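You operate a simulated robot arm through the tools that you are given. There is no shell and no other tool.

The job below is to be done with a simulated robot arm. You get a single attempt, and the scene is never put back.

Task
Brush the burnt crumbs off the cold hotplate over the ovens.
Fine: the enamel pan moves off that lid to the slate; stove brush back; lid down. Set down upright: stove brush. Where these are worked on the way, their far stop is far enough and under half their travel is too little: lid over the ovens. What is to be rubbed or washed off counts as gone when no trace of it is left.
Where things are to end (x, y in the base frame): enamel pan within 0.06 m of [0.84, 0.53].

Only the result counts: the job must be done as asked and must still hold three seconds after the hand-in. Knocking over, shifting, dropping, spilling or breaking anything else fails it. A push-on lid holds only when it is set on centred and level and pressed home; a screw cap is set on level and turned clockwise until tight.

Robot
A 7-joint arm with a two-finger parallel gripper, fixed in place. Base frame: the origin is on the floor under the middle of its stand, x ahead of it, y to its left, z up; the work surface is at about z = 0.994. Units: m, rad, N and s.
It reaches about 1.479 m from its shoulder. Its first joint turns from -2.897 to 2.897 rad. Payload 4.4 kg.
Tool frame: the origin (TCP) lies between the finger pads and is the grasp point; the fingertips stand 0.023 m ahead of it; z points along the fingers, y is the line along which they close. Largest opening 0.094 m; finger width 0.038, thickness 0.01; the body of the gripper, 0.054 by 0.096 m, starts 0.039 m behind the TCP.
Orientation is told as [roll, pitch, yaw] about the base's x, y, z axes, in that order, counted from this pose: with the fingers straight down and closing along the base's y, the tool's x points along the base's -x, its y along +y and its z along -z.

Tools
- The arm moves only by the tool send_rows. Its argument "deltas" is text: rows parted by semicolons, each of 6 numbers parted by spaces: the shift along the tool's x, y, z in cm, then the turn, a rotation vector about the tool's x, y, z in rad. In form: x y z wx wy wz; .... A call has 1 to 20 rows; each row is the pose to reach, as a shift and turn from the pose commanded when the call began, along the tool's axes at that moment. "hand" is the opening in per cent of the stroke, from 0 (shut) to 100 (fully open), set as the call begins (left out, the last holds). Each row takes 0.2 s and may step no farther than 0.05 m and 0.15 rad from the row before; otherwise, or with a gripper value out of range, the whole call is refused. A pose out of reach is approached as far as the arm can. The call stops where the force on the tool passes 80 N (or 10 N more than at its start, if that is more) or the arm is blocked; 0.2 s more then pass. The fingers move at their own pace (about 0.072 m/s each) and stop on an object; they squeeze with about 44 N. The grip force told is the motor's: it shows also when the fingers shut on nothing. Time passes only in rows, and 0.2 s behind the last, so rows that repeat a pose let the fingers close. The reply holds the time, the measured pose of the TCP, the force on the tool along the base axes, the opening and the grip force, in the units named above and with some noise, with the torque about the TCP (base axes, N m) and any sound that the robot's microphone picked up.
- Cameras (640 x 400 px; columns grow to the right, rows downward): "scene" is fixed at [0.0514, 0.5007, 1.7058]; the picture's right is [-0.59, -0.80, 0.00], its down [-0.47, 0.35, -0.81] and it looks along [0.65, -0.48, -0.58] (base axes); focal length 248 px, centre (320, 200). "wrist" rides on the gripper at [0.086, 0.016, -0.075] in the tool frame; the picture's right is [-0.18, 0.98, 0.00], its down [-0.58, -0.11, -0.81] and it looks along [-0.79, -0.15, 0.59] (tool axes); focal length 243 px, centre (320, 200). There is no depth. A picture from a camera that has moved, and an enlarged one, comes with that camera's place and axes in the base frame and with its lens.
- snapshot(camera): a new picture of that camera. It takes no simulated time.
- zoom(camera, box): a new picture of the part [left, top, right, bottom] of that camera's present view, enlarged. It takes no simulated time.
- hand_in(): hands the job in; it is judged then, once.

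Nothing tells you positions but the pictures and the camera data. Unless the task says otherwise, let go and move clear before handing in.

The tools are called after "Emit:" by a JSON object that holds its "name" and its "arguments". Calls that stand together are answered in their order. send_rows: Moves the arm, as the interface text tells. Its arguments: {"type":"object","properties":{"deltas":{"type":"string"},"hand":{"type":"number"}},"required":["deltas"]} The other tools are called the same way: snapshot (camera) takes a picture; zoom (camera, box) takes an enlarged picture of a part of a camera's view; hand_in () hands the job in.

At the start:

```text
time: 0.0
tcp_pos: [0.7605, 0.1206, 1.5175]
ee_rot: [-0.001, 0.0, -0.001]
ft_force: [-0.2, -0.2, 0.5]
ft_torque: [0.01, -0.01, 0.02]
opening: 0.0941
grasp_force: 0.0
```

scene: 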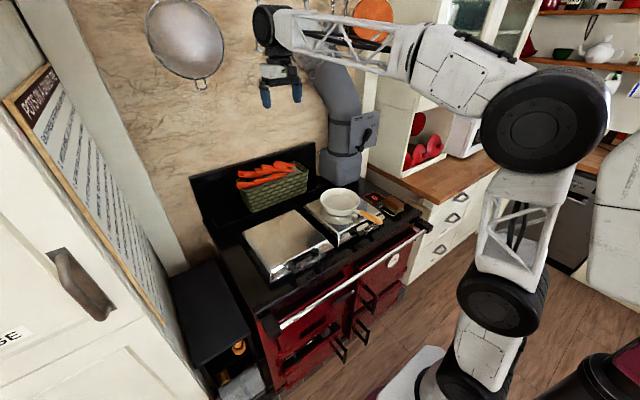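
wrist: 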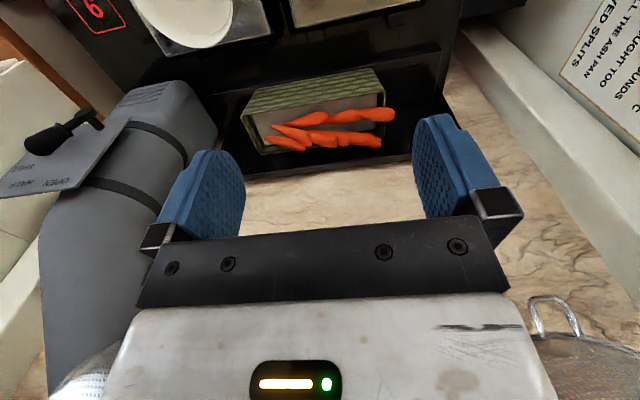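

I see a range cooker with two square lids, one with a white enamel pan on top; a brush seems to lie to its right. I'll look closer before moving.

Emit:
{"name": "zoom", "arguments": {"camera": "scene", "box": [220, 160, 440, 300]}}

Emit:
{"name": "zoom", "arguments": {"camera": "scene", "box": [300, 170, 420, 250]}}

Emit:
{"name": "zoom", "arguments": {"camera": "scene", "box": [160, 240, 320, 400]}}

Emit:
{"name": "zoom", "arguments": {"camera": "wrist", "box": [40, 0, 480, 180]}}

```text
2.86 times, centred on (330, 230) of scene
camera zoom: at [0.0514, 0.5007, 1.7058], right [-0.59, -0.8, 0.0], down [-0.47, 0.35, -0.81], along [0.65, -0.48, -0.58], focal length 710 px, centre (291, 114)
```

zoom: 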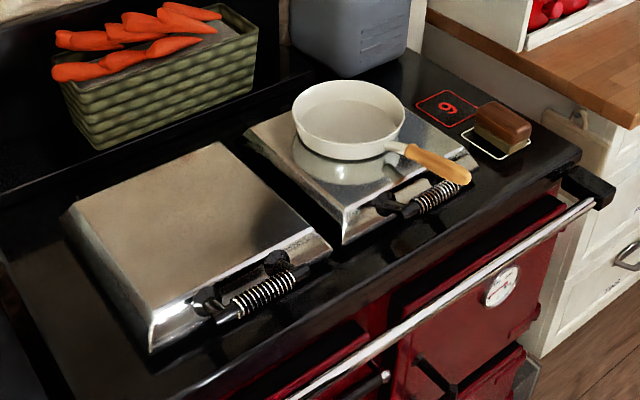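

```text
5.00 times, centred on (360, 210) of scene
camera zoom: at [0.0514, 0.5007, 1.7058], right [-0.59, -0.8, 0.0], down [-0.47, 0.35, -0.81], along [0.65, -0.48, -0.58], focal length 1243 px, centre (120, 150)
```

zoom: 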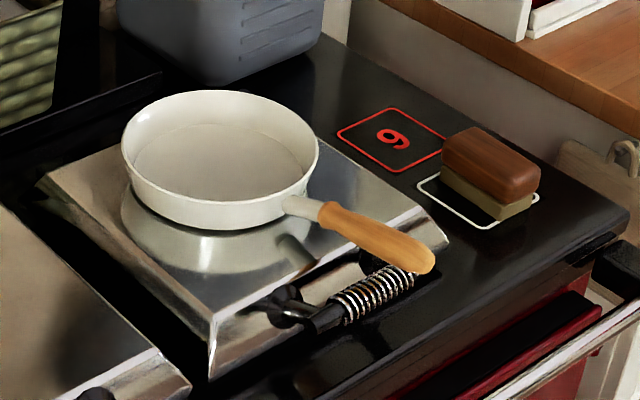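

```text
2.50 times, centred on (240, 320) of scene
camera zoom: at [0.0514, 0.5007, 1.7058], right [-0.59, -0.8, 0.0], down [-0.47, 0.35, -0.81], along [0.65, -0.48, -0.58], focal length 621 px, centre (520, -100)
```

zoom: 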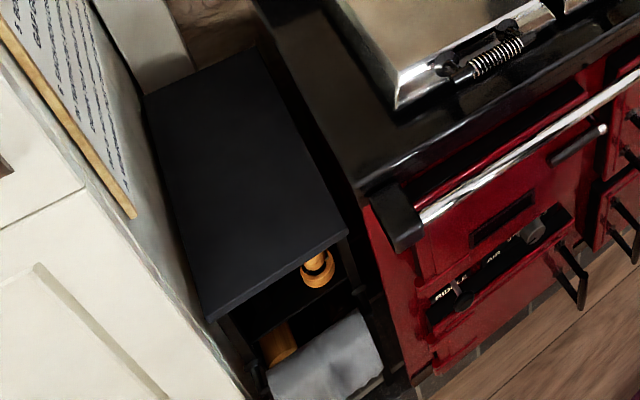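

```text
1.45 times, centred on (260, 90) of wrist
camera zoom: at [0.6734, 0.1357, 1.5922], right [0.18, 0.98, 0.0], down [0.58, -0.11, 0.81], along [0.79, -0.15, -0.59], focal length 353 px, centre (407, 360)
```

zoom: 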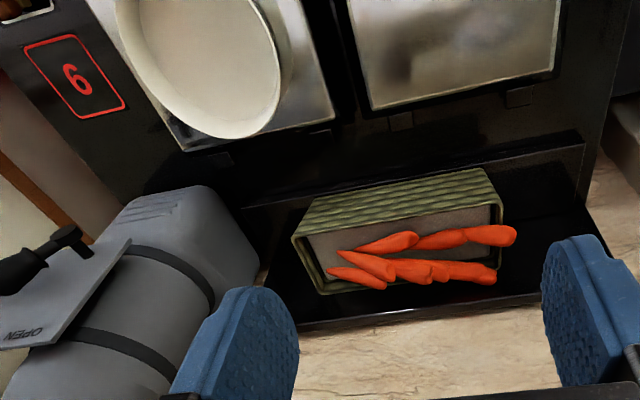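

The right lid carries the white pan with a wooden handle. The brush stands on a white-outlined spot on the right of the cooker, and the dark low cabinet on the left is probably the slate. I'll pull the arm back to get a proper wrist view of the stove top.

Emit:
{"name": "send_rows", "arguments": {"deltas": "4.5 -1.5 0 0 0 0; 9 -3 0 0 0 0; 13.5 -4.5 0 0 0 0; 18 -6 0 0 0 0; 22.5 -7.5 0 0 0 0; 27 -9 0 0 0 0; 31.5 -10.5 0 0 0 0; 34 -12 0 0 0 0", "hand": 100}}

Emit:
{"name": "snapshot", "arguments": {"camera": "wrist"}}

Emit:
{"name": "snapshot", "arguments": {"camera": "scene"}}

```text
time: 1.8
tcp_pos: [0.4195, 0.0021, 1.515]
ee_rot: [-0.001, 0.001, 0.0]
ft_force: [-0.3, -0.3, 0.1]
ft_torque: [-0.04, 0.02, -0.02]
opening: 0.0941
grasp_force: 0.0
```

```text
taken
camera wrist: at [0.3328, 0.0174, 1.591], right [0.18, 0.98, 0.0], down [0.58, -0.11, 0.81], along [0.79, -0.15, -0.59], focal length 243 px, centre (320, 200)
```

wrist: 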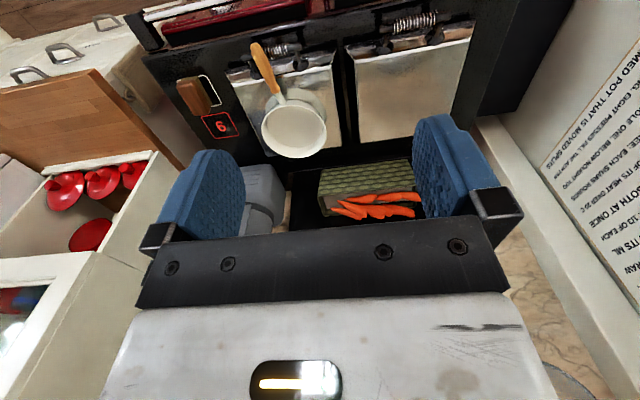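

```text
taken
```

scene: 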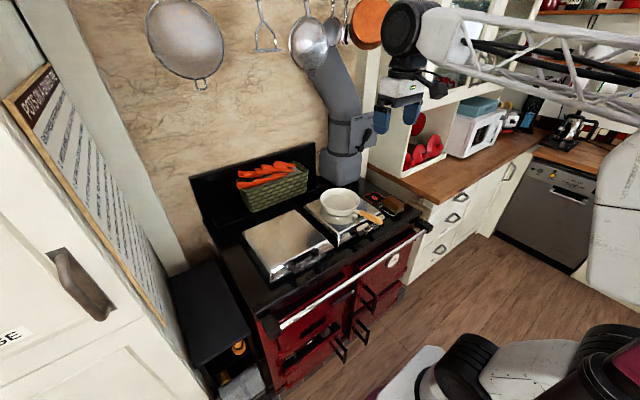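

The wrist view now shows both lids, the pan, the brush spot and a notice board. I'll read the notice and take closer looks at the stove.

Emit:
{"name": "zoom", "arguments": {"camera": "wrist", "box": [140, 0, 480, 210]}}

Emit:
{"name": "zoom", "arguments": {"camera": "wrist", "box": [520, 0, 640, 260]}}

Emit:
{"name": "zoom", "arguments": {"camera": "scene", "box": [0, 60, 180, 360]}}

Emit:
{"name": "zoom", "arguments": {"camera": "wrist", "box": [170, 20, 340, 130]}}

```text
1.88 times, centred on (310, 105) of wrist
camera zoom: at [0.3328, 0.0174, 1.591], right [0.18, 0.98, 0.0], down [0.58, -0.11, 0.81], along [0.79, -0.15, -0.59], focal length 457 px, centre (339, 379)
```

zoom: 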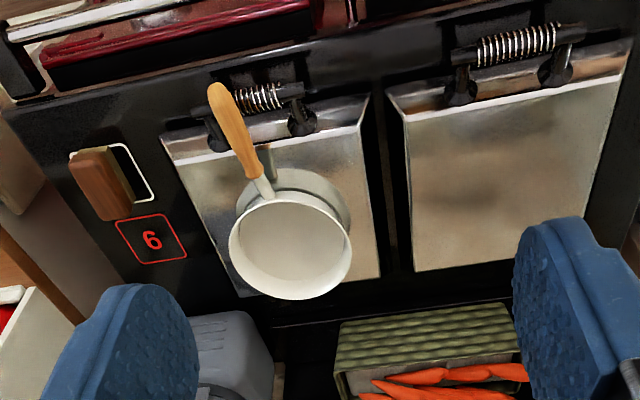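

```text
1.54 times, centred on (580, 130) of wrist
camera zoom: at [0.3328, 0.0174, 1.591], right [0.18, 0.98, 0.0], down [0.58, -0.11, 0.81], along [0.79, -0.15, -0.59], focal length 373 px, centre (-80, 308)
```

zoom: 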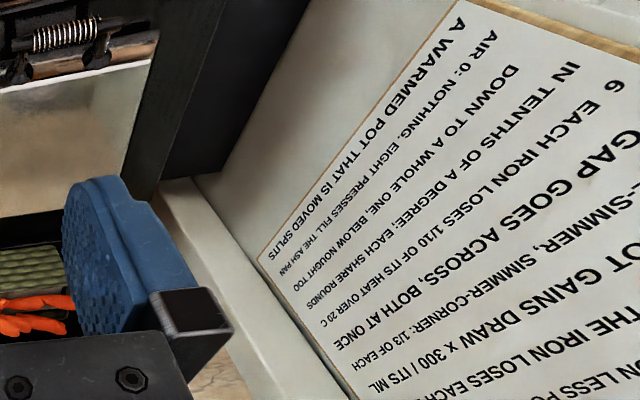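

```text
1.33 times, centred on (90, 210) of scene
camera zoom: at [0.0514, 0.5007, 1.7058], right [-0.59, -0.8, 0.0], down [-0.47, 0.35, -0.81], along [0.65, -0.48, -0.58], focal length 331 px, centre (627, 187)
```

zoom: 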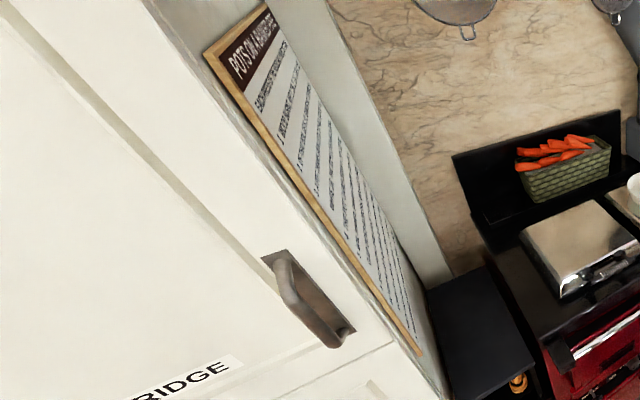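

```text
3.64 times, centred on (255, 75) of wrist
camera zoom: at [0.3328, 0.0174, 1.591], right [0.18, 0.98, 0.0], down [0.58, -0.11, 0.81], along [0.79, -0.15, -0.59], focal length 882 px, centre (556, 654)
```

zoom: 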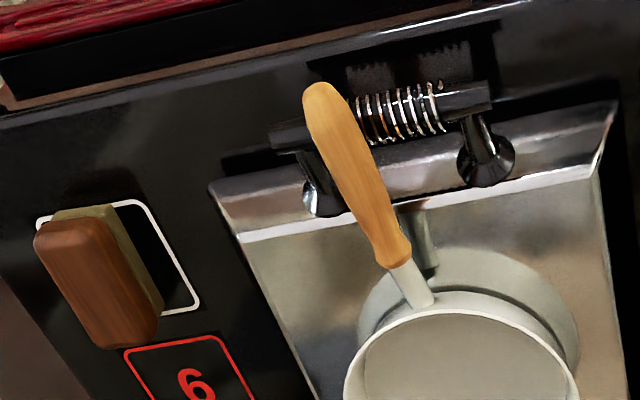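

The board reads like "Pots on a banked stove", which has nothing to do with a cold plate. Comparing both cameras, the stove's black top looks to be at about z 0.92 and the lid top at about 0.99. The right lid spans roughly x 0.62–0.87 and y -0.26 to -0.01, with the pan centre near (0.745, -0.13). Next I'll look at the slate on the left.

Emit:
{"name": "send_rows", "arguments": {"deltas": "-1.5 4.5 0 0 0 0; -3 9 0 0 0 0; -4.5 13.5 0 0 0 0; -6 18 0 0 0 0; -7.5 22.5 0 0 0 0; -9 27 0 0 0 0; -10.5 31.5 0 0 0 0; -12 36 0 0 0 0; -13 40 0 0 0 0"}}

Emit:
{"name": "snapshot", "arguments": {"camera": "wrist"}}

Emit:
{"name": "snapshot", "arguments": {"camera": "scene"}}

```text
time: 3.8
tcp_pos: [0.5519, 0.4007, 1.5179]
ee_rot: [0.001, -0.002, -0.001]
ft_force: [-0.1, 0.2, 1.0]
ft_torque: [0.0, -0.01, 0.02]
opening: 0.0941
grasp_force: 0.0
```

```text
taken
camera wrist: at [0.4653, 0.416, 1.5947], right [0.18, 0.98, 0.0], down [0.58, -0.11, 0.81], along [0.79, -0.15, -0.59], focal length 243 px, centre (320, 200)
```

wrist: 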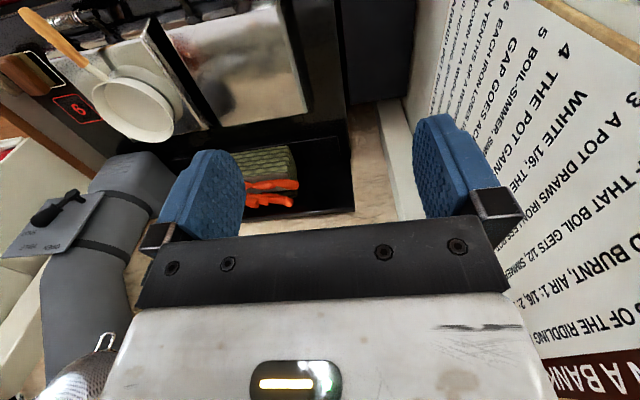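

```text
taken
```

scene: 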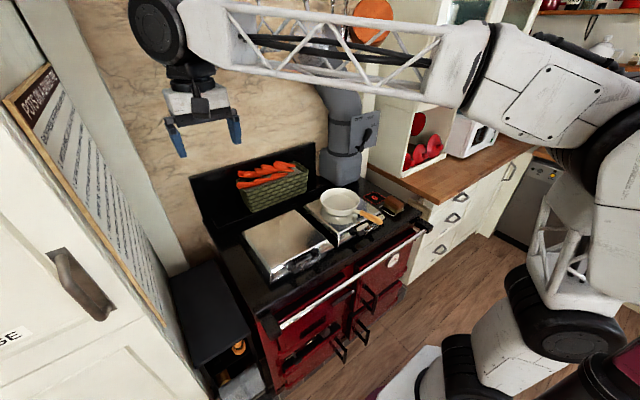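

The slate top is just at the top of the wrist picture. I'll zoom in on it and read the notice.

Emit:
{"name": "zoom", "arguments": {"camera": "wrist", "box": [280, 0, 440, 110]}}

Emit:
{"name": "zoom", "arguments": {"camera": "wrist", "box": [400, 0, 640, 400]}}

Emit:
{"name": "zoom", "arguments": {"camera": "wrist", "box": [0, 0, 220, 150]}}

```text
3.64 times, centred on (360, 55) of wrist
camera zoom: at [0.4653, 0.416, 1.5947], right [0.18, 0.98, 0.0], down [0.58, -0.11, 0.81], along [0.79, -0.15, -0.59], focal length 882 px, centre (174, 727)
```

zoom: 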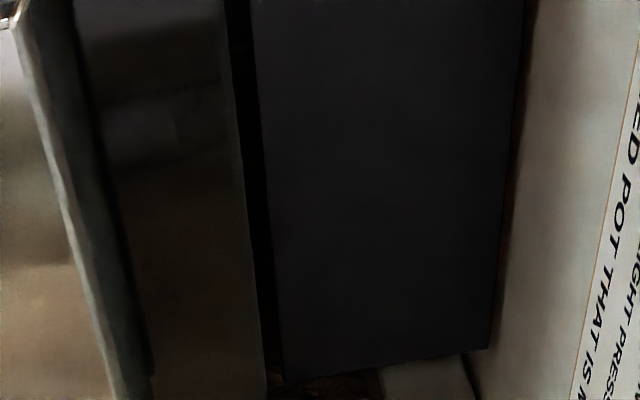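

```text
1.00 times, centred on (520, 200) of wrist (not enlarged: the box is as wide or as high as the picture)
camera zoom: at [0.4653, 0.416, 1.5947], right [0.18, 0.98, 0.0], down [0.58, -0.11, 0.81], along [0.79, -0.15, -0.59], focal length 243 px, centre (120, 200)
```

zoom: 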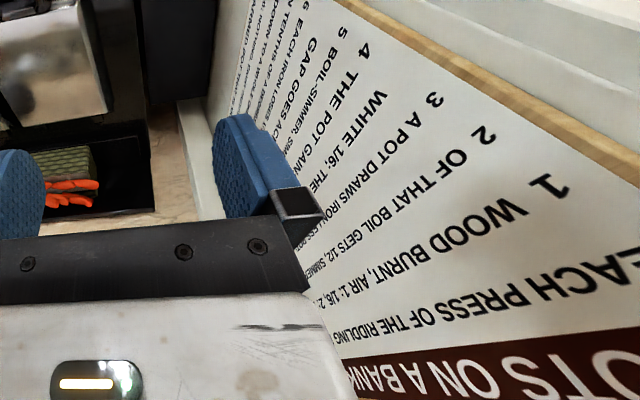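

```text
2.67 times, centred on (110, 75) of wrist
camera zoom: at [0.4653, 0.416, 1.5947], right [0.18, 0.98, 0.0], down [0.58, -0.11, 0.81], along [0.79, -0.15, -0.59], focal length 647 px, centre (880, 533)
```

zoom: 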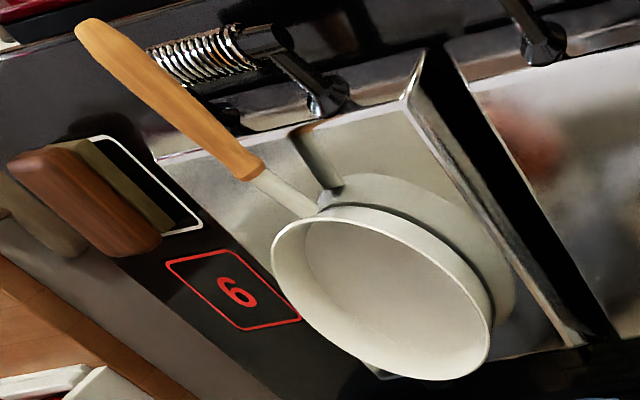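

The slate is the dark cabinet top at about z 0.80, spanning x 0.55–0.98 and y 0.43–0.63, and it sits in a slot between the stove and the wall. I'll go above the pan handle for a close measurement.

Emit:
{"name": "send_rows", "arguments": {"deltas": "-0.4 -4.55 0 0 0 0; -0.8 -9.1 0 0 0 0; -1.2 -13.65 0 0 0 0; -1.6 -18.2 0 0 0 0; -2 -22.75 0 0 0 0; -2.4 -27.3 0 0 0 0; -2.8 -31.85 0 0 0 0; -3.2 -36.4 0 0 0 0; -3.6 -40.95 0 0 0 0; -4 -45.5 0 0 0 0; -4.4 -50.05 0 0 0 0; -4.8 -54.6 0 0 0 0; -4.8 -54.6 4.5 0 0 0; -4.8 -54.6 9 0 0 0; -4.8 -54.6 13.5 0 0 0; -4.8 -54.6 18 0 0 0; -4.8 -54.6 22.5 0 0 0; -4.8 -54.6 27 0 0 0; -4.8 -54.6 31.8 0 0 0"}}

Emit:
{"name": "snapshot", "arguments": {"camera": "wrist"}}

Emit:
{"name": "snapshot", "arguments": {"camera": "scene"}}

```text
time: 7.8
tcp_pos: [0.5971, -0.1491, 1.197]
ee_rot: [0.0, -0.002, 0.001]
ft_force: [-0.1, 0.0, -0.4]
ft_torque: [0.02, 0.01, -0.02]
opening: 0.094
grasp_force: 0.1
```

```text
taken
camera wrist: at [0.5122, -0.1346, 1.2719], right [0.18, 0.98, 0.0], down [0.58, -0.11, 0.81], along [0.79, -0.15, -0.59], focal length 243 px, centre (320, 200)
```

wrist: 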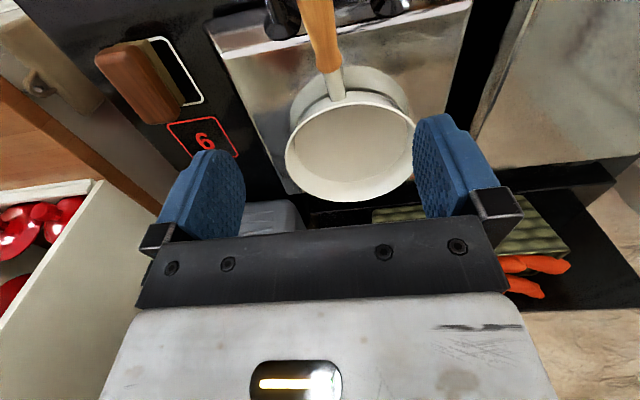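

```text
taken
```

scene: 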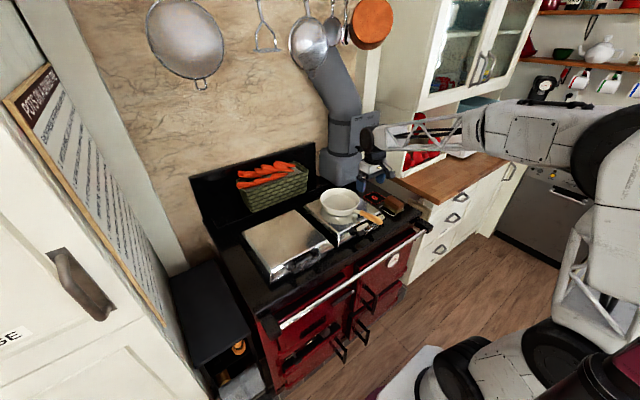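

The gripper is above the pan handle. I'll zoom in to find the exact line and height of the handle.

Emit:
{"name": "zoom", "arguments": {"camera": "wrist", "box": [180, 0, 480, 200]}}

Emit:
{"name": "zoom", "arguments": {"camera": "wrist", "box": [80, 20, 240, 160]}}

Emit:
{"name": "zoom", "arguments": {"camera": "scene", "box": [300, 170, 420, 250]}}

```text
2.00 times, centred on (330, 100) of wrist
camera zoom: at [0.5122, -0.1346, 1.2719], right [0.18, 0.98, 0.0], down [0.58, -0.11, 0.81], along [0.79, -0.15, -0.59], focal length 485 px, centre (300, 400)
```

zoom: 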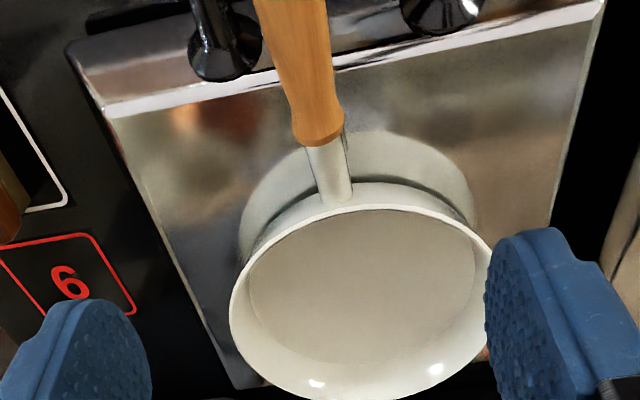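

```text
2.86 times, centred on (160, 90) of wrist
camera zoom: at [0.5122, -0.1346, 1.2719], right [0.18, 0.98, 0.0], down [0.58, -0.11, 0.81], along [0.79, -0.15, -0.59], focal length 693 px, centre (777, 514)
```

zoom: 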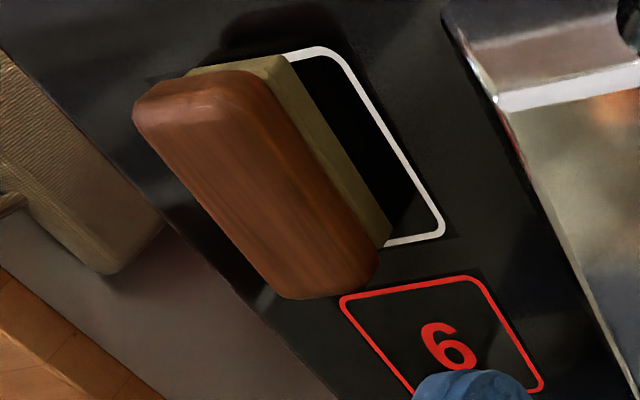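

```text
5.00 times, centred on (360, 210) of scene
camera zoom: at [0.0514, 0.5007, 1.7058], right [-0.59, -0.8, 0.0], down [-0.47, 0.35, -0.81], along [0.65, -0.48, -0.58], focal length 1243 px, centre (120, 150)
```

zoom: 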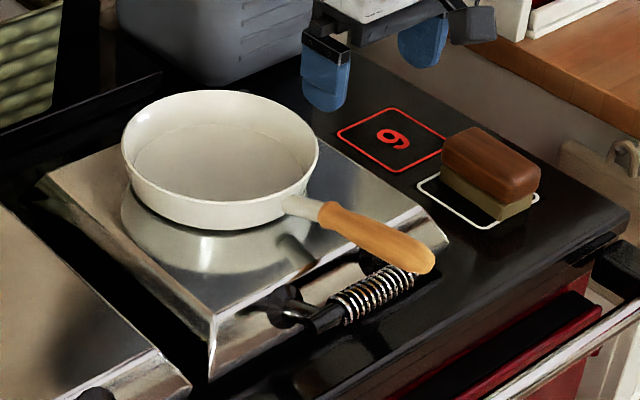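

The lid top fits z ≈ 0.994. The wooden handle runs from about (0.627, -0.147, 1.031) to its tip at (0.52, -0.157, 1.04). I'll descend partway over it, aligned with its slight yaw, and check.

Emit:
{"name": "send_rows", "arguments": {"deltas": "-0.3 0.1 4 0 0 -0.03; -0.8 0.16 8 0 0 -0.06; -0.8 0.16 10.5 0 0 -0.06"}}

Emit:
{"name": "snapshot", "arguments": {"camera": "wrist"}}

Emit:
{"name": "zoom", "arguments": {"camera": "scene", "box": [300, 150, 420, 230]}}

```text
time: 8.6
tcp_pos: [0.6067, -0.1465, 1.0936]
ee_rot: [0.0, -0.001, 0.058]
ft_force: [0.5, 0.9, -0.8]
ft_torque: [-0.01, -0.01, -0.01]
opening: 0.0941
grasp_force: 0.0
```

```text
taken
camera wrist: at [0.5203, -0.1362, 1.1695], right [0.12, 0.99, 0.0], down [0.59, -0.07, 0.81], along [0.8, -0.1, -0.59], focal length 243 px, centre (320, 200)
```

wrist: 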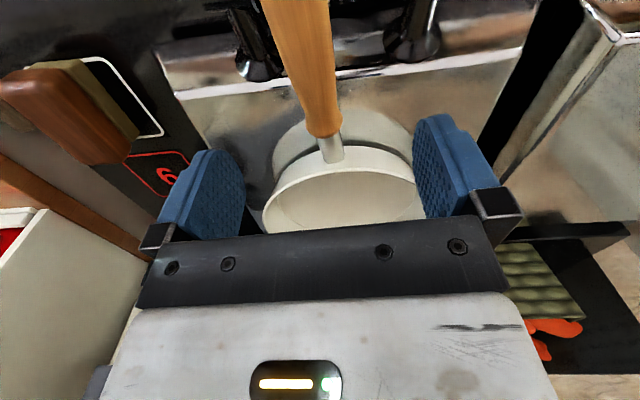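

```text
5.00 times, centred on (360, 190) of scene
camera zoom: at [0.0514, 0.5007, 1.7058], right [-0.59, -0.8, 0.0], down [-0.47, 0.35, -0.81], along [0.65, -0.48, -0.58], focal length 1243 px, centre (120, 250)
```

zoom: 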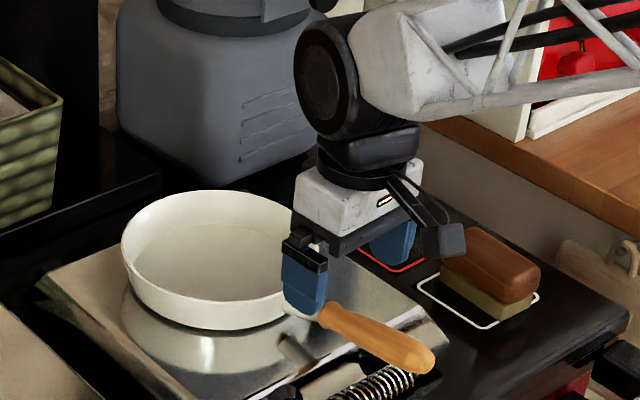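

The handle lies straight under and along the tool axis. I'll descend the last 6.5 cm and close.

Emit:
{"name": "send_rows", "arguments": {"deltas": "0 0 3 0 0 0; 0 0 5 0 0 0; 0 0 6.5 0 0 0", "hand": 100}}

Emit:
{"name": "send_rows", "arguments": {"deltas": "0 0 0 0 0 0; 0 0 0 0 0 0; 0 0 0 0 0 0; 0 0 0 0 0 0; 0 0 0 0 0 0", "hand": 0}}

Emit:
{"name": "snapshot", "arguments": {"camera": "wrist"}}

Emit:
{"name": "zoom", "arguments": {"camera": "scene", "box": [300, 150, 420, 230]}}

```text
time: 9.4
tcp_pos: [0.6083, -0.142, 1.0294]
ee_rot: [0.0, 0.0, 0.059]
ft_force: [0.9, -0.2, 0.1]
ft_torque: [-0.04, -0.01, -0.01]
opening: 0.0939
grasp_force: 0.0
```

```text
time: 10.6
tcp_pos: [0.6062, -0.144, 1.0293]
ee_rot: [0.0, 0.0, 0.059]
ft_force: [-0.3, -1.4, 0.9]
ft_torque: [-0.05, -0.04, -0.28]
opening: 0.0262
grasp_force: 44.0
```

```text
taken
camera wrist: at [0.5197, -0.1325, 1.1046], right [0.12, 0.99, 0.0], down [0.59, -0.07, 0.81], along [0.8, -0.1, -0.59], focal length 243 px, centre (320, 200)
```

wrist: 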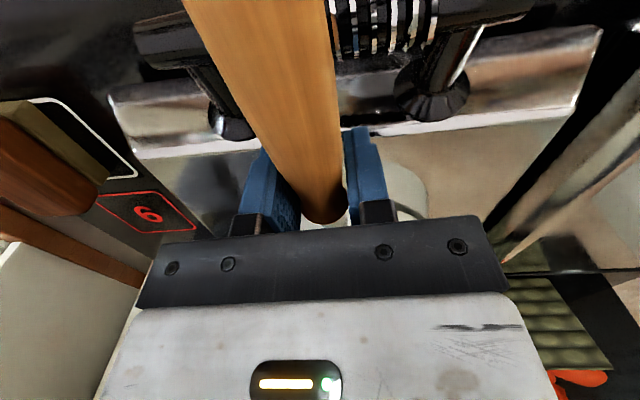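

```text
5.00 times, centred on (360, 190) of scene
camera zoom: at [0.0514, 0.5007, 1.7058], right [-0.59, -0.8, 0.0], down [-0.47, 0.35, -0.81], along [0.65, -0.48, -0.58], focal length 1243 px, centre (120, 250)
```

zoom: 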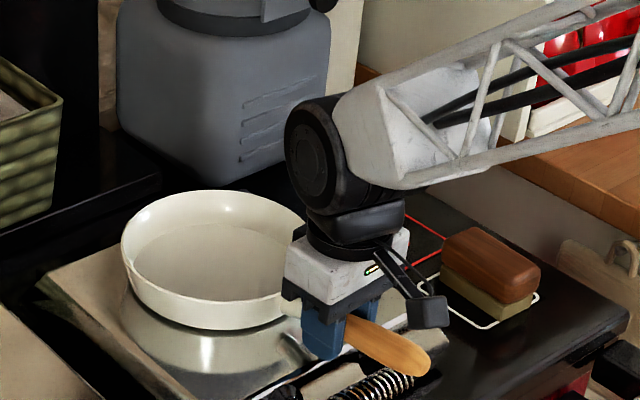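

The handle is gripped at 2.6 cm. I'll lift a little and check the pan's tilt and weight.

Emit:
{"name": "send_rows", "arguments": {"deltas": "0 0 -1 0 0 0; 0 0 -2 0 0 0; 0 0 -3 0 0 0; 0 0 -3 0 0 0"}}

Emit:
{"name": "zoom", "arguments": {"camera": "scene", "box": [300, 150, 420, 230]}}

Emit:
{"name": "snapshot", "arguments": {"camera": "wrist"}}

```text
time: 11.6
tcp_pos: [0.606, -0.1421, 1.0584]
ee_rot: [0.001, 0.0, 0.059]
ft_force: [0.1, -1.5, -7.6]
ft_torque: [-0.07, 0.72, 0.02]
opening: 0.0263
grasp_force: 44.0
```

```text
5.00 times, centred on (360, 190) of scene
camera zoom: at [0.0514, 0.5007, 1.7058], right [-0.59, -0.8, 0.0], down [-0.47, 0.35, -0.81], along [0.65, -0.48, -0.58], focal length 1243 px, centre (120, 250)
```

zoom: 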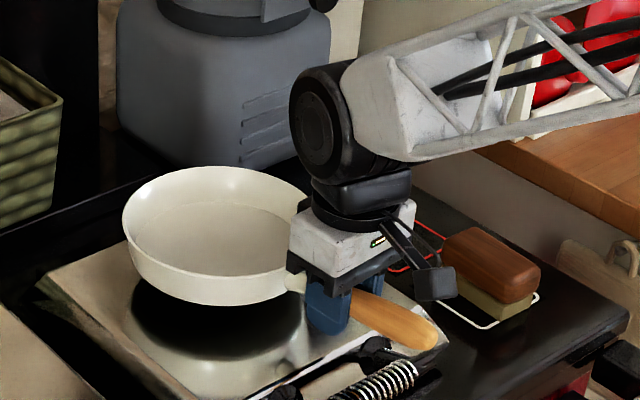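

```text
taken
camera wrist: at [0.5179, -0.1329, 1.1333], right [0.12, 0.99, 0.0], down [0.59, -0.07, 0.81], along [0.8, -0.1, -0.59], focal length 243 px, centre (320, 200)
```

wrist: 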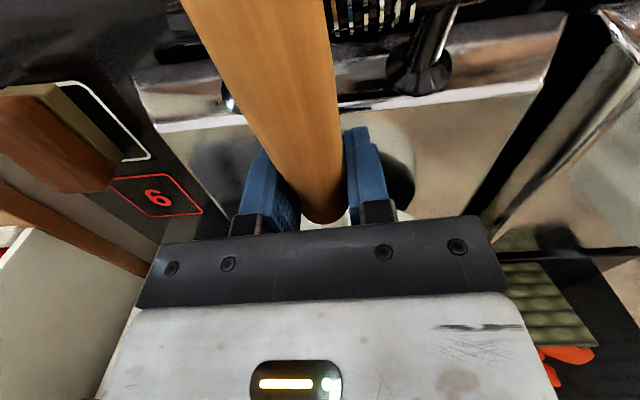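

The pan is held level and weighs about 7.6 N. I'll lift it and turn the yaw back to zero, then carry it across to the left at the current x to keep clear of the basket.

Emit:
{"name": "send_rows", "arguments": {"deltas": "0 0 -3 0 0 0.015; 0 0 -6.5 0 0 0.03; 0 0 -10 0 0 0.045; 0 0 -14 0 0 0.059; 0 0 -14 0 0 0.059"}}

Emit:
{"name": "send_rows", "arguments": {"deltas": "0 2 0 0 0 0; 0 6 0 0 0 0; 0 10 0 0 0 0; 0 14 0 0 0 0; 0 18 0 0 0 0; 0 22 0 0 0 0; 0 26 0 0 0 0; 0 30 0 0 0 0; 0 34 0 0 0 0; 0 38 0 0 0 0; 0 42 0 0 0 0; 0 46 0 0 0 0; 0 50 0 0 0 0; 0 54 0 0 0 0; 0 58 0 0 0 0; 0 62 0 0 0 0; 0 65 0 0 0 0; 0 66.5 0 0 0 0; 0 67.2 0 0 0 0; 0 67.2 0 0 0 0"}}

Emit:
{"name": "snapshot", "arguments": {"camera": "scene"}}

Emit:
{"name": "snapshot", "arguments": {"camera": "wrist"}}

```text
time: 12.8
tcp_pos: [0.6039, -0.143, 1.1981]
ee_rot: [0.001, -0.001, -0.001]
ft_force: [0.3, -0.3, -6.3]
ft_torque: [0.01, 0.73, 0.0]
opening: 0.0259
grasp_force: 43.7
```

```text
time: 17.0
tcp_pos: [0.6045, 0.5281, 1.2]
ee_rot: [0.0, -0.001, 0.001]
ft_force: [-0.2, 0.4, -7.0]
ft_torque: [0.0, 0.75, 0.03]
opening: 0.026
grasp_force: 44.7
```

```text
taken
```

scene: 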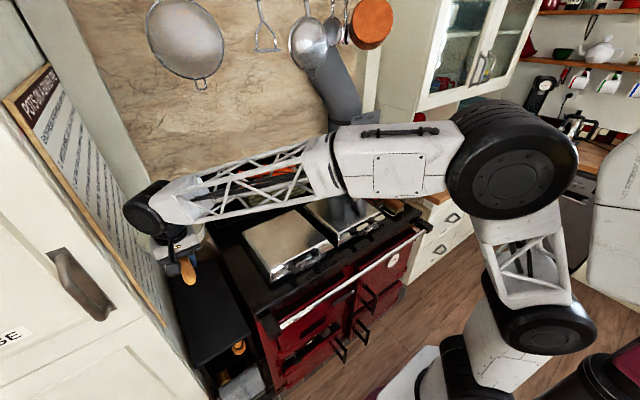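

```text
taken
camera wrist: at [0.5187, 0.5437, 1.2754], right [0.18, 0.98, 0.0], down [0.58, -0.11, 0.81], along [0.79, -0.15, -0.59], focal length 243 px, centre (320, 200)
```

wrist: 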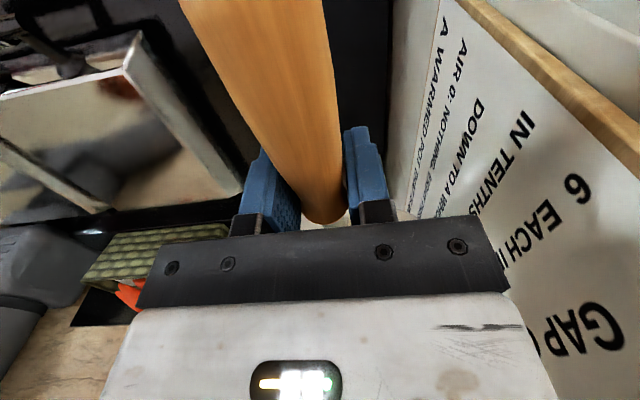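

The pan is over the slate column, with the wall board on its far side. I'll zoom in to check clearances before going forward.

Emit:
{"name": "zoom", "arguments": {"camera": "scene", "box": [110, 170, 270, 310]}}

Emit:
{"name": "zoom", "arguments": {"camera": "wrist", "box": [220, 0, 480, 220]}}

```text
2.86 times, centred on (190, 240) of scene
camera zoom: at [0.0514, 0.5007, 1.7058], right [-0.59, -0.8, 0.0], down [-0.47, 0.35, -0.81], along [0.65, -0.48, -0.58], focal length 710 px, centre (691, 86)
```

zoom: 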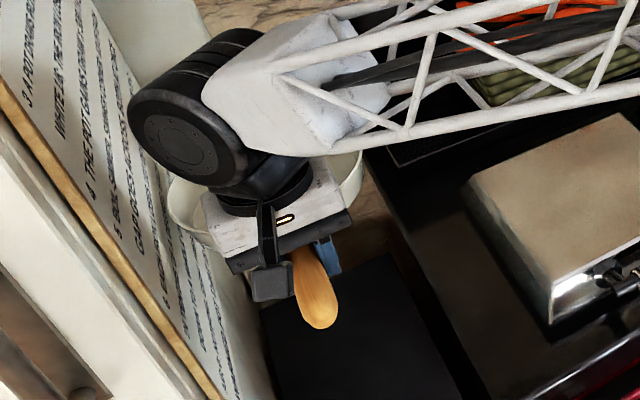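

```text
1.82 times, centred on (350, 110) of wrist
camera zoom: at [0.5187, 0.5437, 1.2754], right [0.18, 0.98, 0.0], down [0.58, -0.11, 0.81], along [0.79, -0.15, -0.59], focal length 441 px, centre (266, 364)
```

zoom: 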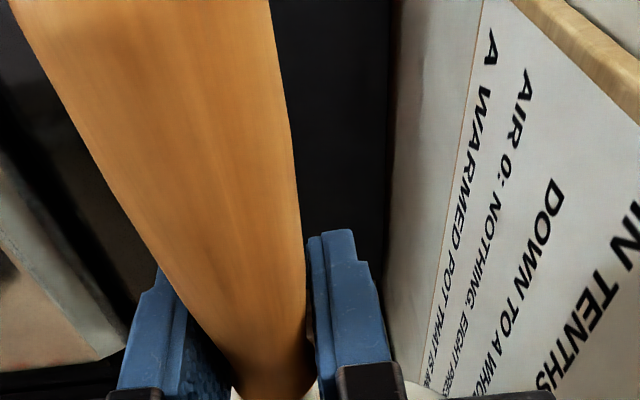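

The pan radius is about 0.09 m and the slot runs from y ≈ 0.418 (stove edge) to ≈ 0.635 (wall), so centring on y ≈ 0.527 leaves about 2 cm either side. I'll go forward to the target x and then start lowering.

Emit:
{"name": "send_rows", "arguments": {"deltas": "-3.5 -0.05 0 0 0 0; -7 -0.1 0 0 0 0; -10.2 -0.15 0 0 0 0; -10.2 -0.15 4 0 0 0; -10.2 -0.15 8 0 0 0; -10.2 -0.15 12 0 0 0; -10.2 -0.15 16 0 0 0; -10.2 -0.15 20 0 0 0; -10.2 -0.15 23 0 0 0; -10.2 -0.15 23 0 0 0"}}

Emit:
{"name": "snapshot", "arguments": {"camera": "scene"}}

Emit:
{"name": "snapshot", "arguments": {"camera": "wrist"}}

Emit:
{"name": "zoom", "arguments": {"camera": "scene", "box": [150, 200, 290, 310]}}

```text
time: 19.2
tcp_pos: [0.7066, 0.5228, 0.9657]
ee_rot: [0.0, 0.0, 0.001]
ft_force: [0.0, 0.4, -7.4]
ft_torque: [0.04, 0.75, 0.01]
opening: 0.0261
grasp_force: 43.9
```

```text
taken
```

scene: 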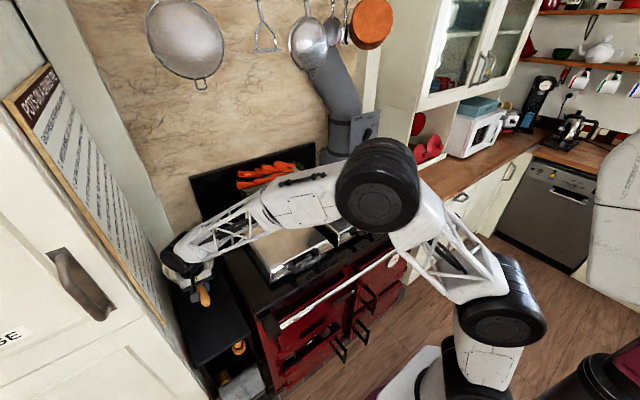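

```text
taken
camera wrist: at [0.6206, 0.5389, 1.0424], right [0.18, 0.98, 0.0], down [0.58, -0.11, 0.81], along [0.79, -0.15, -0.59], focal length 243 px, centre (320, 200)
```

wrist: 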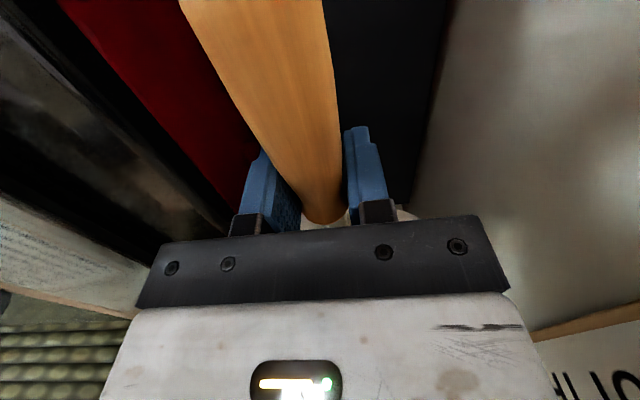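

```text
3.64 times, centred on (220, 255) of scene
camera zoom: at [0.0514, 0.5007, 1.7058], right [-0.59, -0.8, 0.0], down [-0.47, 0.35, -0.81], along [0.65, -0.48, -0.58], focal length 904 px, centre (684, 0)
```

zoom: 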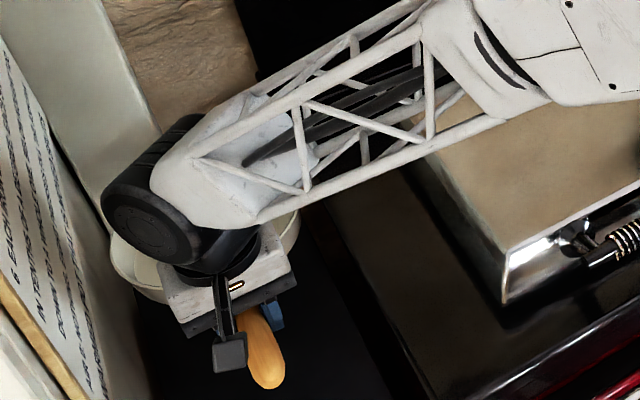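

The pan is centred at about (0.84, 0.527) and clear of both sides. I'll lower it to just above the slate.

Emit:
{"name": "send_rows", "arguments": {"deltas": "0 0 3 0 0 0; 0 0 6 0 0 0; 0 0 9 0 0 0; 0 0 11 0 0 0; 0 0 11 0 0 0"}}

Emit:
{"name": "zoom", "arguments": {"camera": "scene", "box": [150, 200, 290, 310]}}

Emit:
{"name": "snapshot", "arguments": {"camera": "wrist"}}

```text
time: 20.4
tcp_pos: [0.7075, 0.5272, 0.8588]
ee_rot: [0.0, -0.001, 0.003]
ft_force: [-0.4, 0.5, -7.5]
ft_torque: [-0.03, 0.71, 0.05]
opening: 0.0259
grasp_force: 43.9
```

```text
3.64 times, centred on (220, 255) of scene
camera zoom: at [0.0514, 0.5007, 1.7058], right [-0.59, -0.8, 0.0], down [-0.47, 0.35, -0.81], along [0.65, -0.48, -0.58], focal length 904 px, centre (684, 0)
```

zoom: 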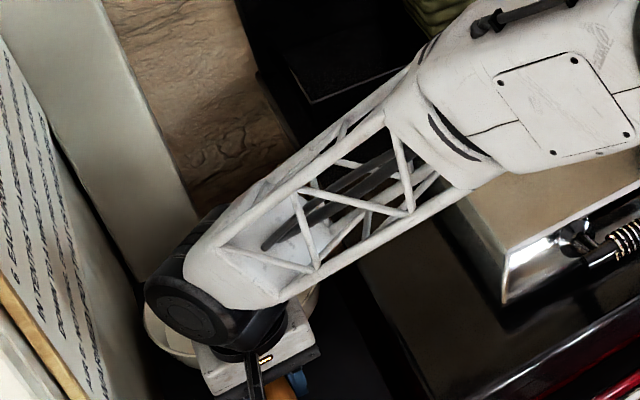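

```text
taken
camera wrist: at [0.6208, 0.5424, 0.9341], right [0.18, 0.98, 0.0], down [0.58, -0.11, 0.81], along [0.79, -0.15, -0.59], focal length 243 px, centre (320, 200)
```

wrist: 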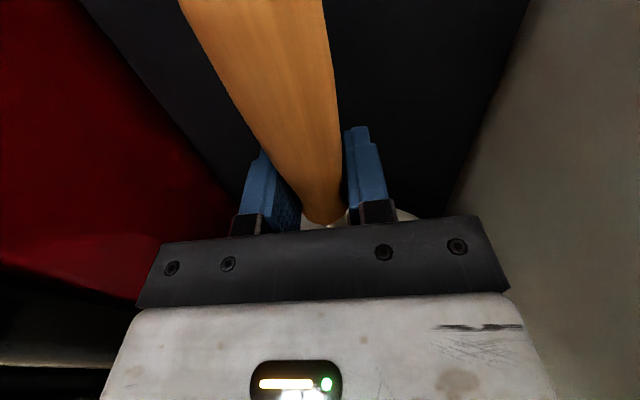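

The force still reads the pan's weight only, so there is no contact yet. I'll lower gently in small steps.

Emit:
{"name": "send_rows", "arguments": {"deltas": "0 0 0.5 0 0 0; 0 0 1 0 0 0; 0 0 1.5 0 0 0; 0 0 1.5 0 0 0"}}

Emit:
{"name": "send_rows", "arguments": {"deltas": "0 0 0.3 0 0 0; 0 0 0.6 0 0 0; 0 0 0.6 0 0 0"}}

```text
time: 21.4
tcp_pos: [0.7061, 0.5264, 0.8445]
ee_rot: [0.0, 0.0, 0.002]
ft_force: [0.3, 0.2, -7.9]
ft_torque: [0.05, 0.72, 0.02]
opening: 0.0259
grasp_force: 43.6
```

```text
time: 22.2
tcp_pos: [0.7064, 0.5271, 0.8397]
ee_rot: [-0.001, -0.002, 0.002]
ft_force: [-0.8, -0.2, -0.3]
ft_torque: [0.01, -0.97, -0.02]
opening: 0.0261
grasp_force: 43.7
```

The far edge of the pan's base has touched the slate. I'll lower 2 mm more so it seats flat before releasing.

Emit:
{"name": "send_rows", "arguments": {"deltas": "0 0 0.2 0 0 0; 0 0 0.2 0 0 0"}}

```text
time: 22.8
tcp_pos: [0.7075, 0.526, 0.8361]
ee_rot: [0.001, 0.001, 0.002]
ft_force: [-3.8, 1.0, 1.0]
ft_torque: [0.02, -1.2, 0.25]
opening: 0.0259
grasp_force: 44.2
```

Still only the far edge carries it, a millimetre-scale tilt. I'll lower one more millimetre and open the fingers.

Emit:
{"name": "send_rows", "arguments": {"deltas": "0 0 0.1 0 0 0; 0 0 0.15 0 0 0"}}

Emit:
{"name": "send_rows", "arguments": {"deltas": "0 0 0 0 0 0; 0 0 0 0 0 0; 0 0 0 0 0 0", "hand": 70}}

Emit:
{"name": "snapshot", "arguments": {"camera": "wrist"}}

```text
time: 23.4
tcp_pos: [0.7077, 0.5282, 0.8349]
ee_rot: [0.0, -0.002, 0.001]
ft_force: [-9.6, -4.6, 17.8]
ft_torque: [-0.02, -0.79, -0.29]
opening: 0.0259
grasp_force: 44.0
```

```text
time: 24.2
tcp_pos: [0.7071, 0.5266, 0.8345]
ee_rot: [0.001, 0.0, 0.003]
ft_force: [0.0, -0.5, -0.2]
ft_torque: [-0.01, -0.01, 0.01]
opening: 0.0658
grasp_force: 0.1
```

```text
taken
camera wrist: at [0.6208, 0.5424, 0.9094], right [0.18, 0.98, 0.0], down [0.58, -0.11, 0.81], along [0.79, -0.15, -0.59], focal length 243 px, centre (320, 200)
```

wrist: 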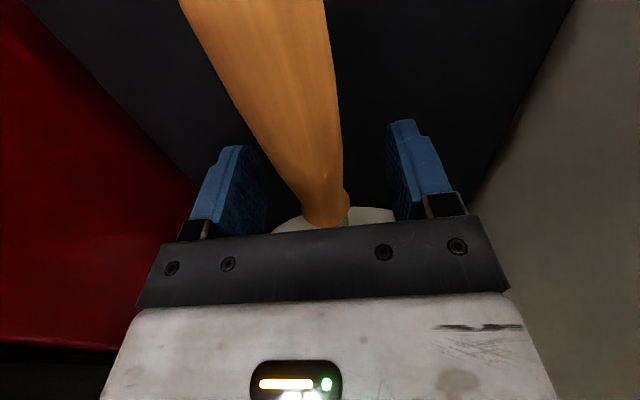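

The pan is released and resting on the slate. I'll rise straight up and look back at it.

Emit:
{"name": "send_rows", "arguments": {"deltas": "0 0 -2 0 0 0; 0 0 -5 0 0 0; 0 0 -9 0 0 0; 0 0 -13 0 0 0; 0 0 -17 0 0 0; 0 0 -21 0 0 0; 0 0 -25 0 0 0; 0 0 -29 0 0 0; 0 0 -33 0 0 0; 0 0 -37 0 0 0; 4 0 -40 0 0 0; 8 0 -42 0 0 0; 12 0 -44 0 0 0; 16 0 -46 0 0 0; 18 0 -47 0 0 0"}}

Emit:
{"name": "snapshot", "arguments": {"camera": "wrist"}}

Emit:
{"name": "zoom", "arguments": {"camera": "scene", "box": [150, 200, 290, 310]}}

```text
time: 27.4
tcp_pos: [0.5249, 0.5263, 1.307]
ee_rot: [-0.002, 0.001, 0.001]
ft_force: [-0.1, -0.7, 0.2]
ft_torque: [0.05, -0.02, 0.02]
opening: 0.0658
grasp_force: 0.2
```

```text
taken
camera wrist: at [0.4393, 0.5405, 1.3822], right [0.18, 0.98, 0.0], down [0.58, -0.11, 0.81], along [0.79, -0.15, -0.59], focal length 243 px, centre (320, 200)
```

wrist: 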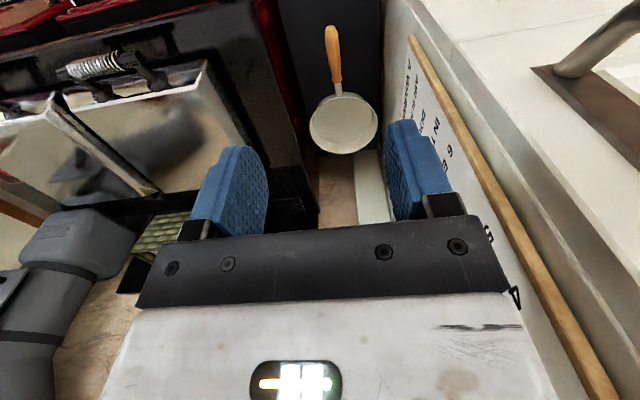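

```text
3.64 times, centred on (220, 255) of scene
camera zoom: at [0.0514, 0.5007, 1.7058], right [-0.59, -0.8, 0.0], down [-0.47, 0.35, -0.81], along [0.65, -0.48, -0.58], focal length 904 px, centre (684, 0)
```

zoom: 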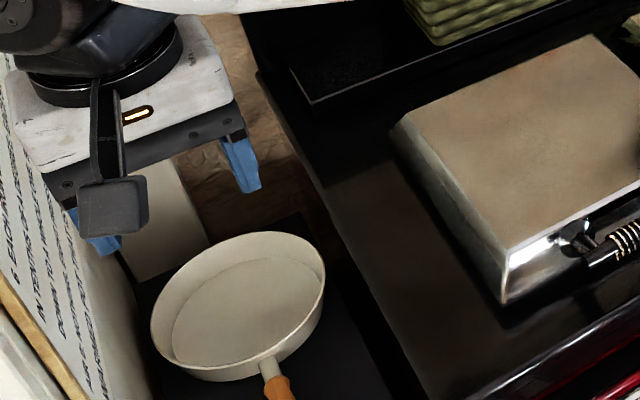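

The pan sits at about (0.84, 0.53) on the slate. Now I'll go to the right lid's handle and look at it closely from the front.

Emit:
{"name": "send_rows", "arguments": {"deltas": "0.6 -4.44 0 0 0 0; 1.2 -8.9 0 0 0 0; 1.8 -13.3 0 0 0 0; 2.4 -17.8 0 0 0 0; 3 -22.2 0 0 0 0; 3.6 -26.6 0 0 0 0; 4.2 -31 0 0 0 0; 4.8 -35.5 0 0 0 0; 5.4 -40 0 0 0 0; 6 -44.4 0 0 0 0; 6.6 -48.8 0 0 0 0; 7.2 -53.2 0 0 0 0; 7.8 -57.6 0 0 0 0; 8.4 -62 0 0 0 0; 9 -66 2 0 0 0; 9.5 -66.6 6 0 0 0; 9.5 -66.6 10 0 0 0; 9.5 -66.6 14 0 0 0; 9.5 -66.6 16 0 0 0; 9.5 -66.6 16 0 0 0"}}

Emit:
{"name": "snapshot", "arguments": {"camera": "wrist"}}

Emit:
{"name": "zoom", "arguments": {"camera": "scene", "box": [300, 170, 420, 250]}}

```text
time: 31.6
tcp_pos: [0.432, -0.141, 1.1437]
ee_rot: [0.0, 0.0, 0.001]
ft_force: [-0.4, -0.9, 1.2]
ft_torque: [-0.03, 0.01, 0.04]
opening: 0.0658
grasp_force: 0.1
```

```text
taken
camera wrist: at [0.3459, -0.1257, 1.219], right [0.18, 0.98, 0.0], down [0.58, -0.11, 0.81], along [0.79, -0.15, -0.59], focal length 243 px, centre (320, 200)
```

wrist: 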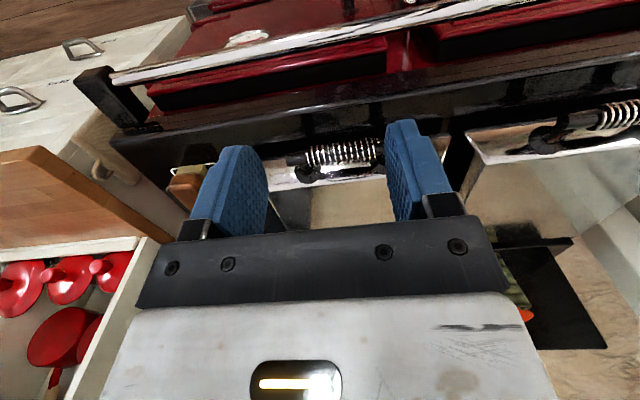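

```text
5.00 times, centred on (360, 210) of scene
camera zoom: at [0.0514, 0.5007, 1.7058], right [-0.59, -0.8, 0.0], down [-0.47, 0.35, -0.81], along [0.65, -0.48, -0.58], focal length 1243 px, centre (120, 150)
```

zoom: 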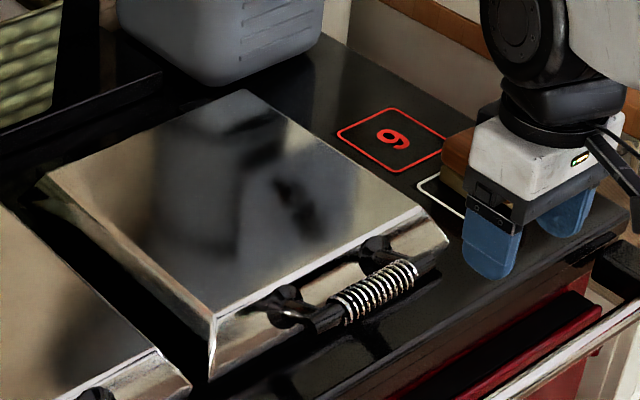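

The lid handle is a bar with a coil, carried on two posts. I'll zoom in from both cameras to triangulate its height.

Emit:
{"name": "zoom", "arguments": {"camera": "wrist", "box": [255, 100, 405, 210]}}

Emit:
{"name": "zoom", "arguments": {"camera": "scene", "box": [335, 205, 395, 245]}}

Emit:
{"name": "zoom", "arguments": {"camera": "wrist", "box": [60, 0, 460, 200]}}

```text
3.64 times, centred on (330, 155) of wrist
camera zoom: at [0.3459, -0.1257, 1.219], right [0.18, 0.98, 0.0], down [0.58, -0.11, 0.81], along [0.79, -0.15, -0.59], focal length 882 px, centre (284, 364)
```

zoom: 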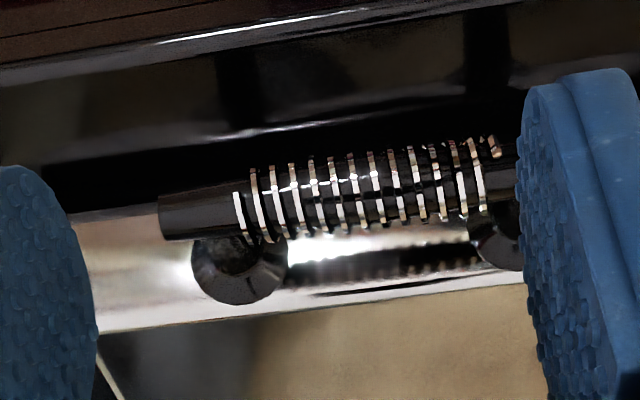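

```text
10.00 times, centred on (365, 225) of scene
camera zoom: at [0.0514, 0.5007, 1.7058], right [-0.59, -0.8, 0.0], down [-0.47, 0.35, -0.81], along [0.65, -0.48, -0.58], focal length 2485 px, centre (-130, -50)
```

zoom: 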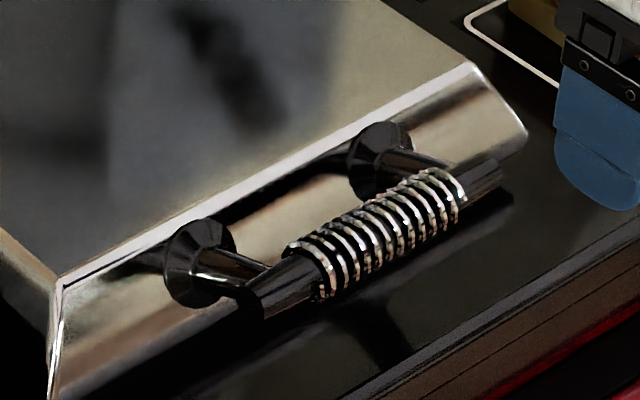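

```text
1.60 times, centred on (260, 100) of wrist
camera zoom: at [0.3459, -0.1257, 1.219], right [0.18, 0.98, 0.0], down [0.58, -0.11, 0.81], along [0.79, -0.15, -0.59], focal length 388 px, centre (416, 360)
```

zoom: 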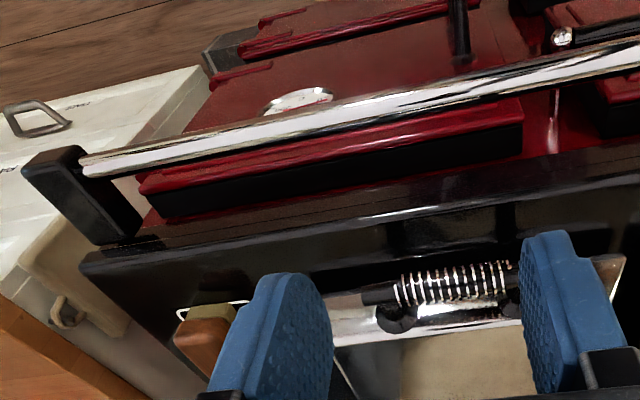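

The handle bar works out at x ≈ 0.55, z ≈ 0.997, with its coil from y -0.176 to -0.097, standing about 6 cm in front of the lid. I'll grip it with the fingers pointing forward and down, closing in the vertical plane. First I'll yaw the gripper 90° in free space.

Emit:
{"name": "send_rows", "arguments": {"deltas": "0 0 0 0 0 0.14; 0 0 0 0 0 0.28; 0 0 0 0 0 0.42; 0 0 0 0 0 0.56; 0 0 0 0 0 0.70; 0 0 0 0 0 0.84; 0 0 0 0 0 0.98; 0 0 0 0 0 1.12; 0 0 0 0 0 1.26; 0 0 0 0 0 1.40; 0 0 0 0 0 1.5; 0 0 0 0 0 1.5708; 0 0 0 0 0 1.5708", "hand": 60}}

Emit:
{"name": "snapshot", "arguments": {"camera": "scene"}}

Emit:
{"name": "snapshot", "arguments": {"camera": "wrist"}}

```text
time: 34.4
tcp_pos: [0.4321, -0.1399, 1.1452]
ee_rot: [0.001, 0.0, -1.57]
ft_force: [-0.6, -1.6, -0.8]
ft_torque: [-0.02, -0.04, -0.06]
opening: 0.0562
grasp_force: 0.0
```

```text
taken
```

scene: 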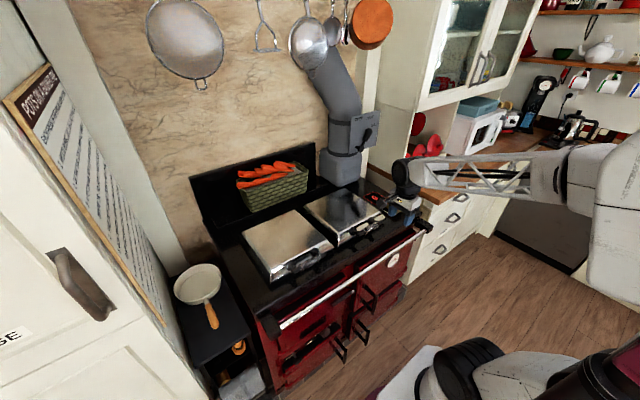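

```text
taken
camera wrist: at [0.4492, -0.0535, 1.2196], right [0.98, -0.18, 0.0], down [-0.11, -0.58, 0.81], along [-0.15, -0.79, -0.59], focal length 243 px, centre (320, 200)
```

wrist: 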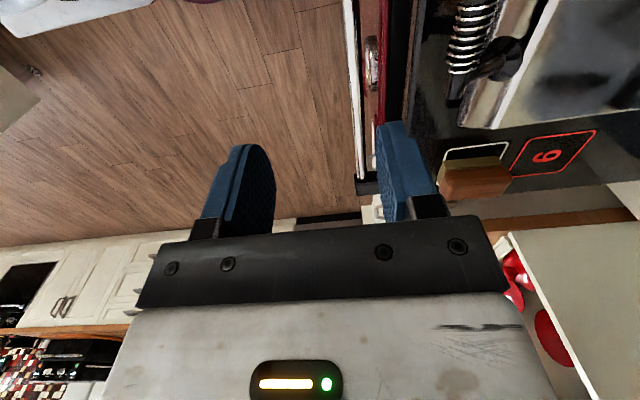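

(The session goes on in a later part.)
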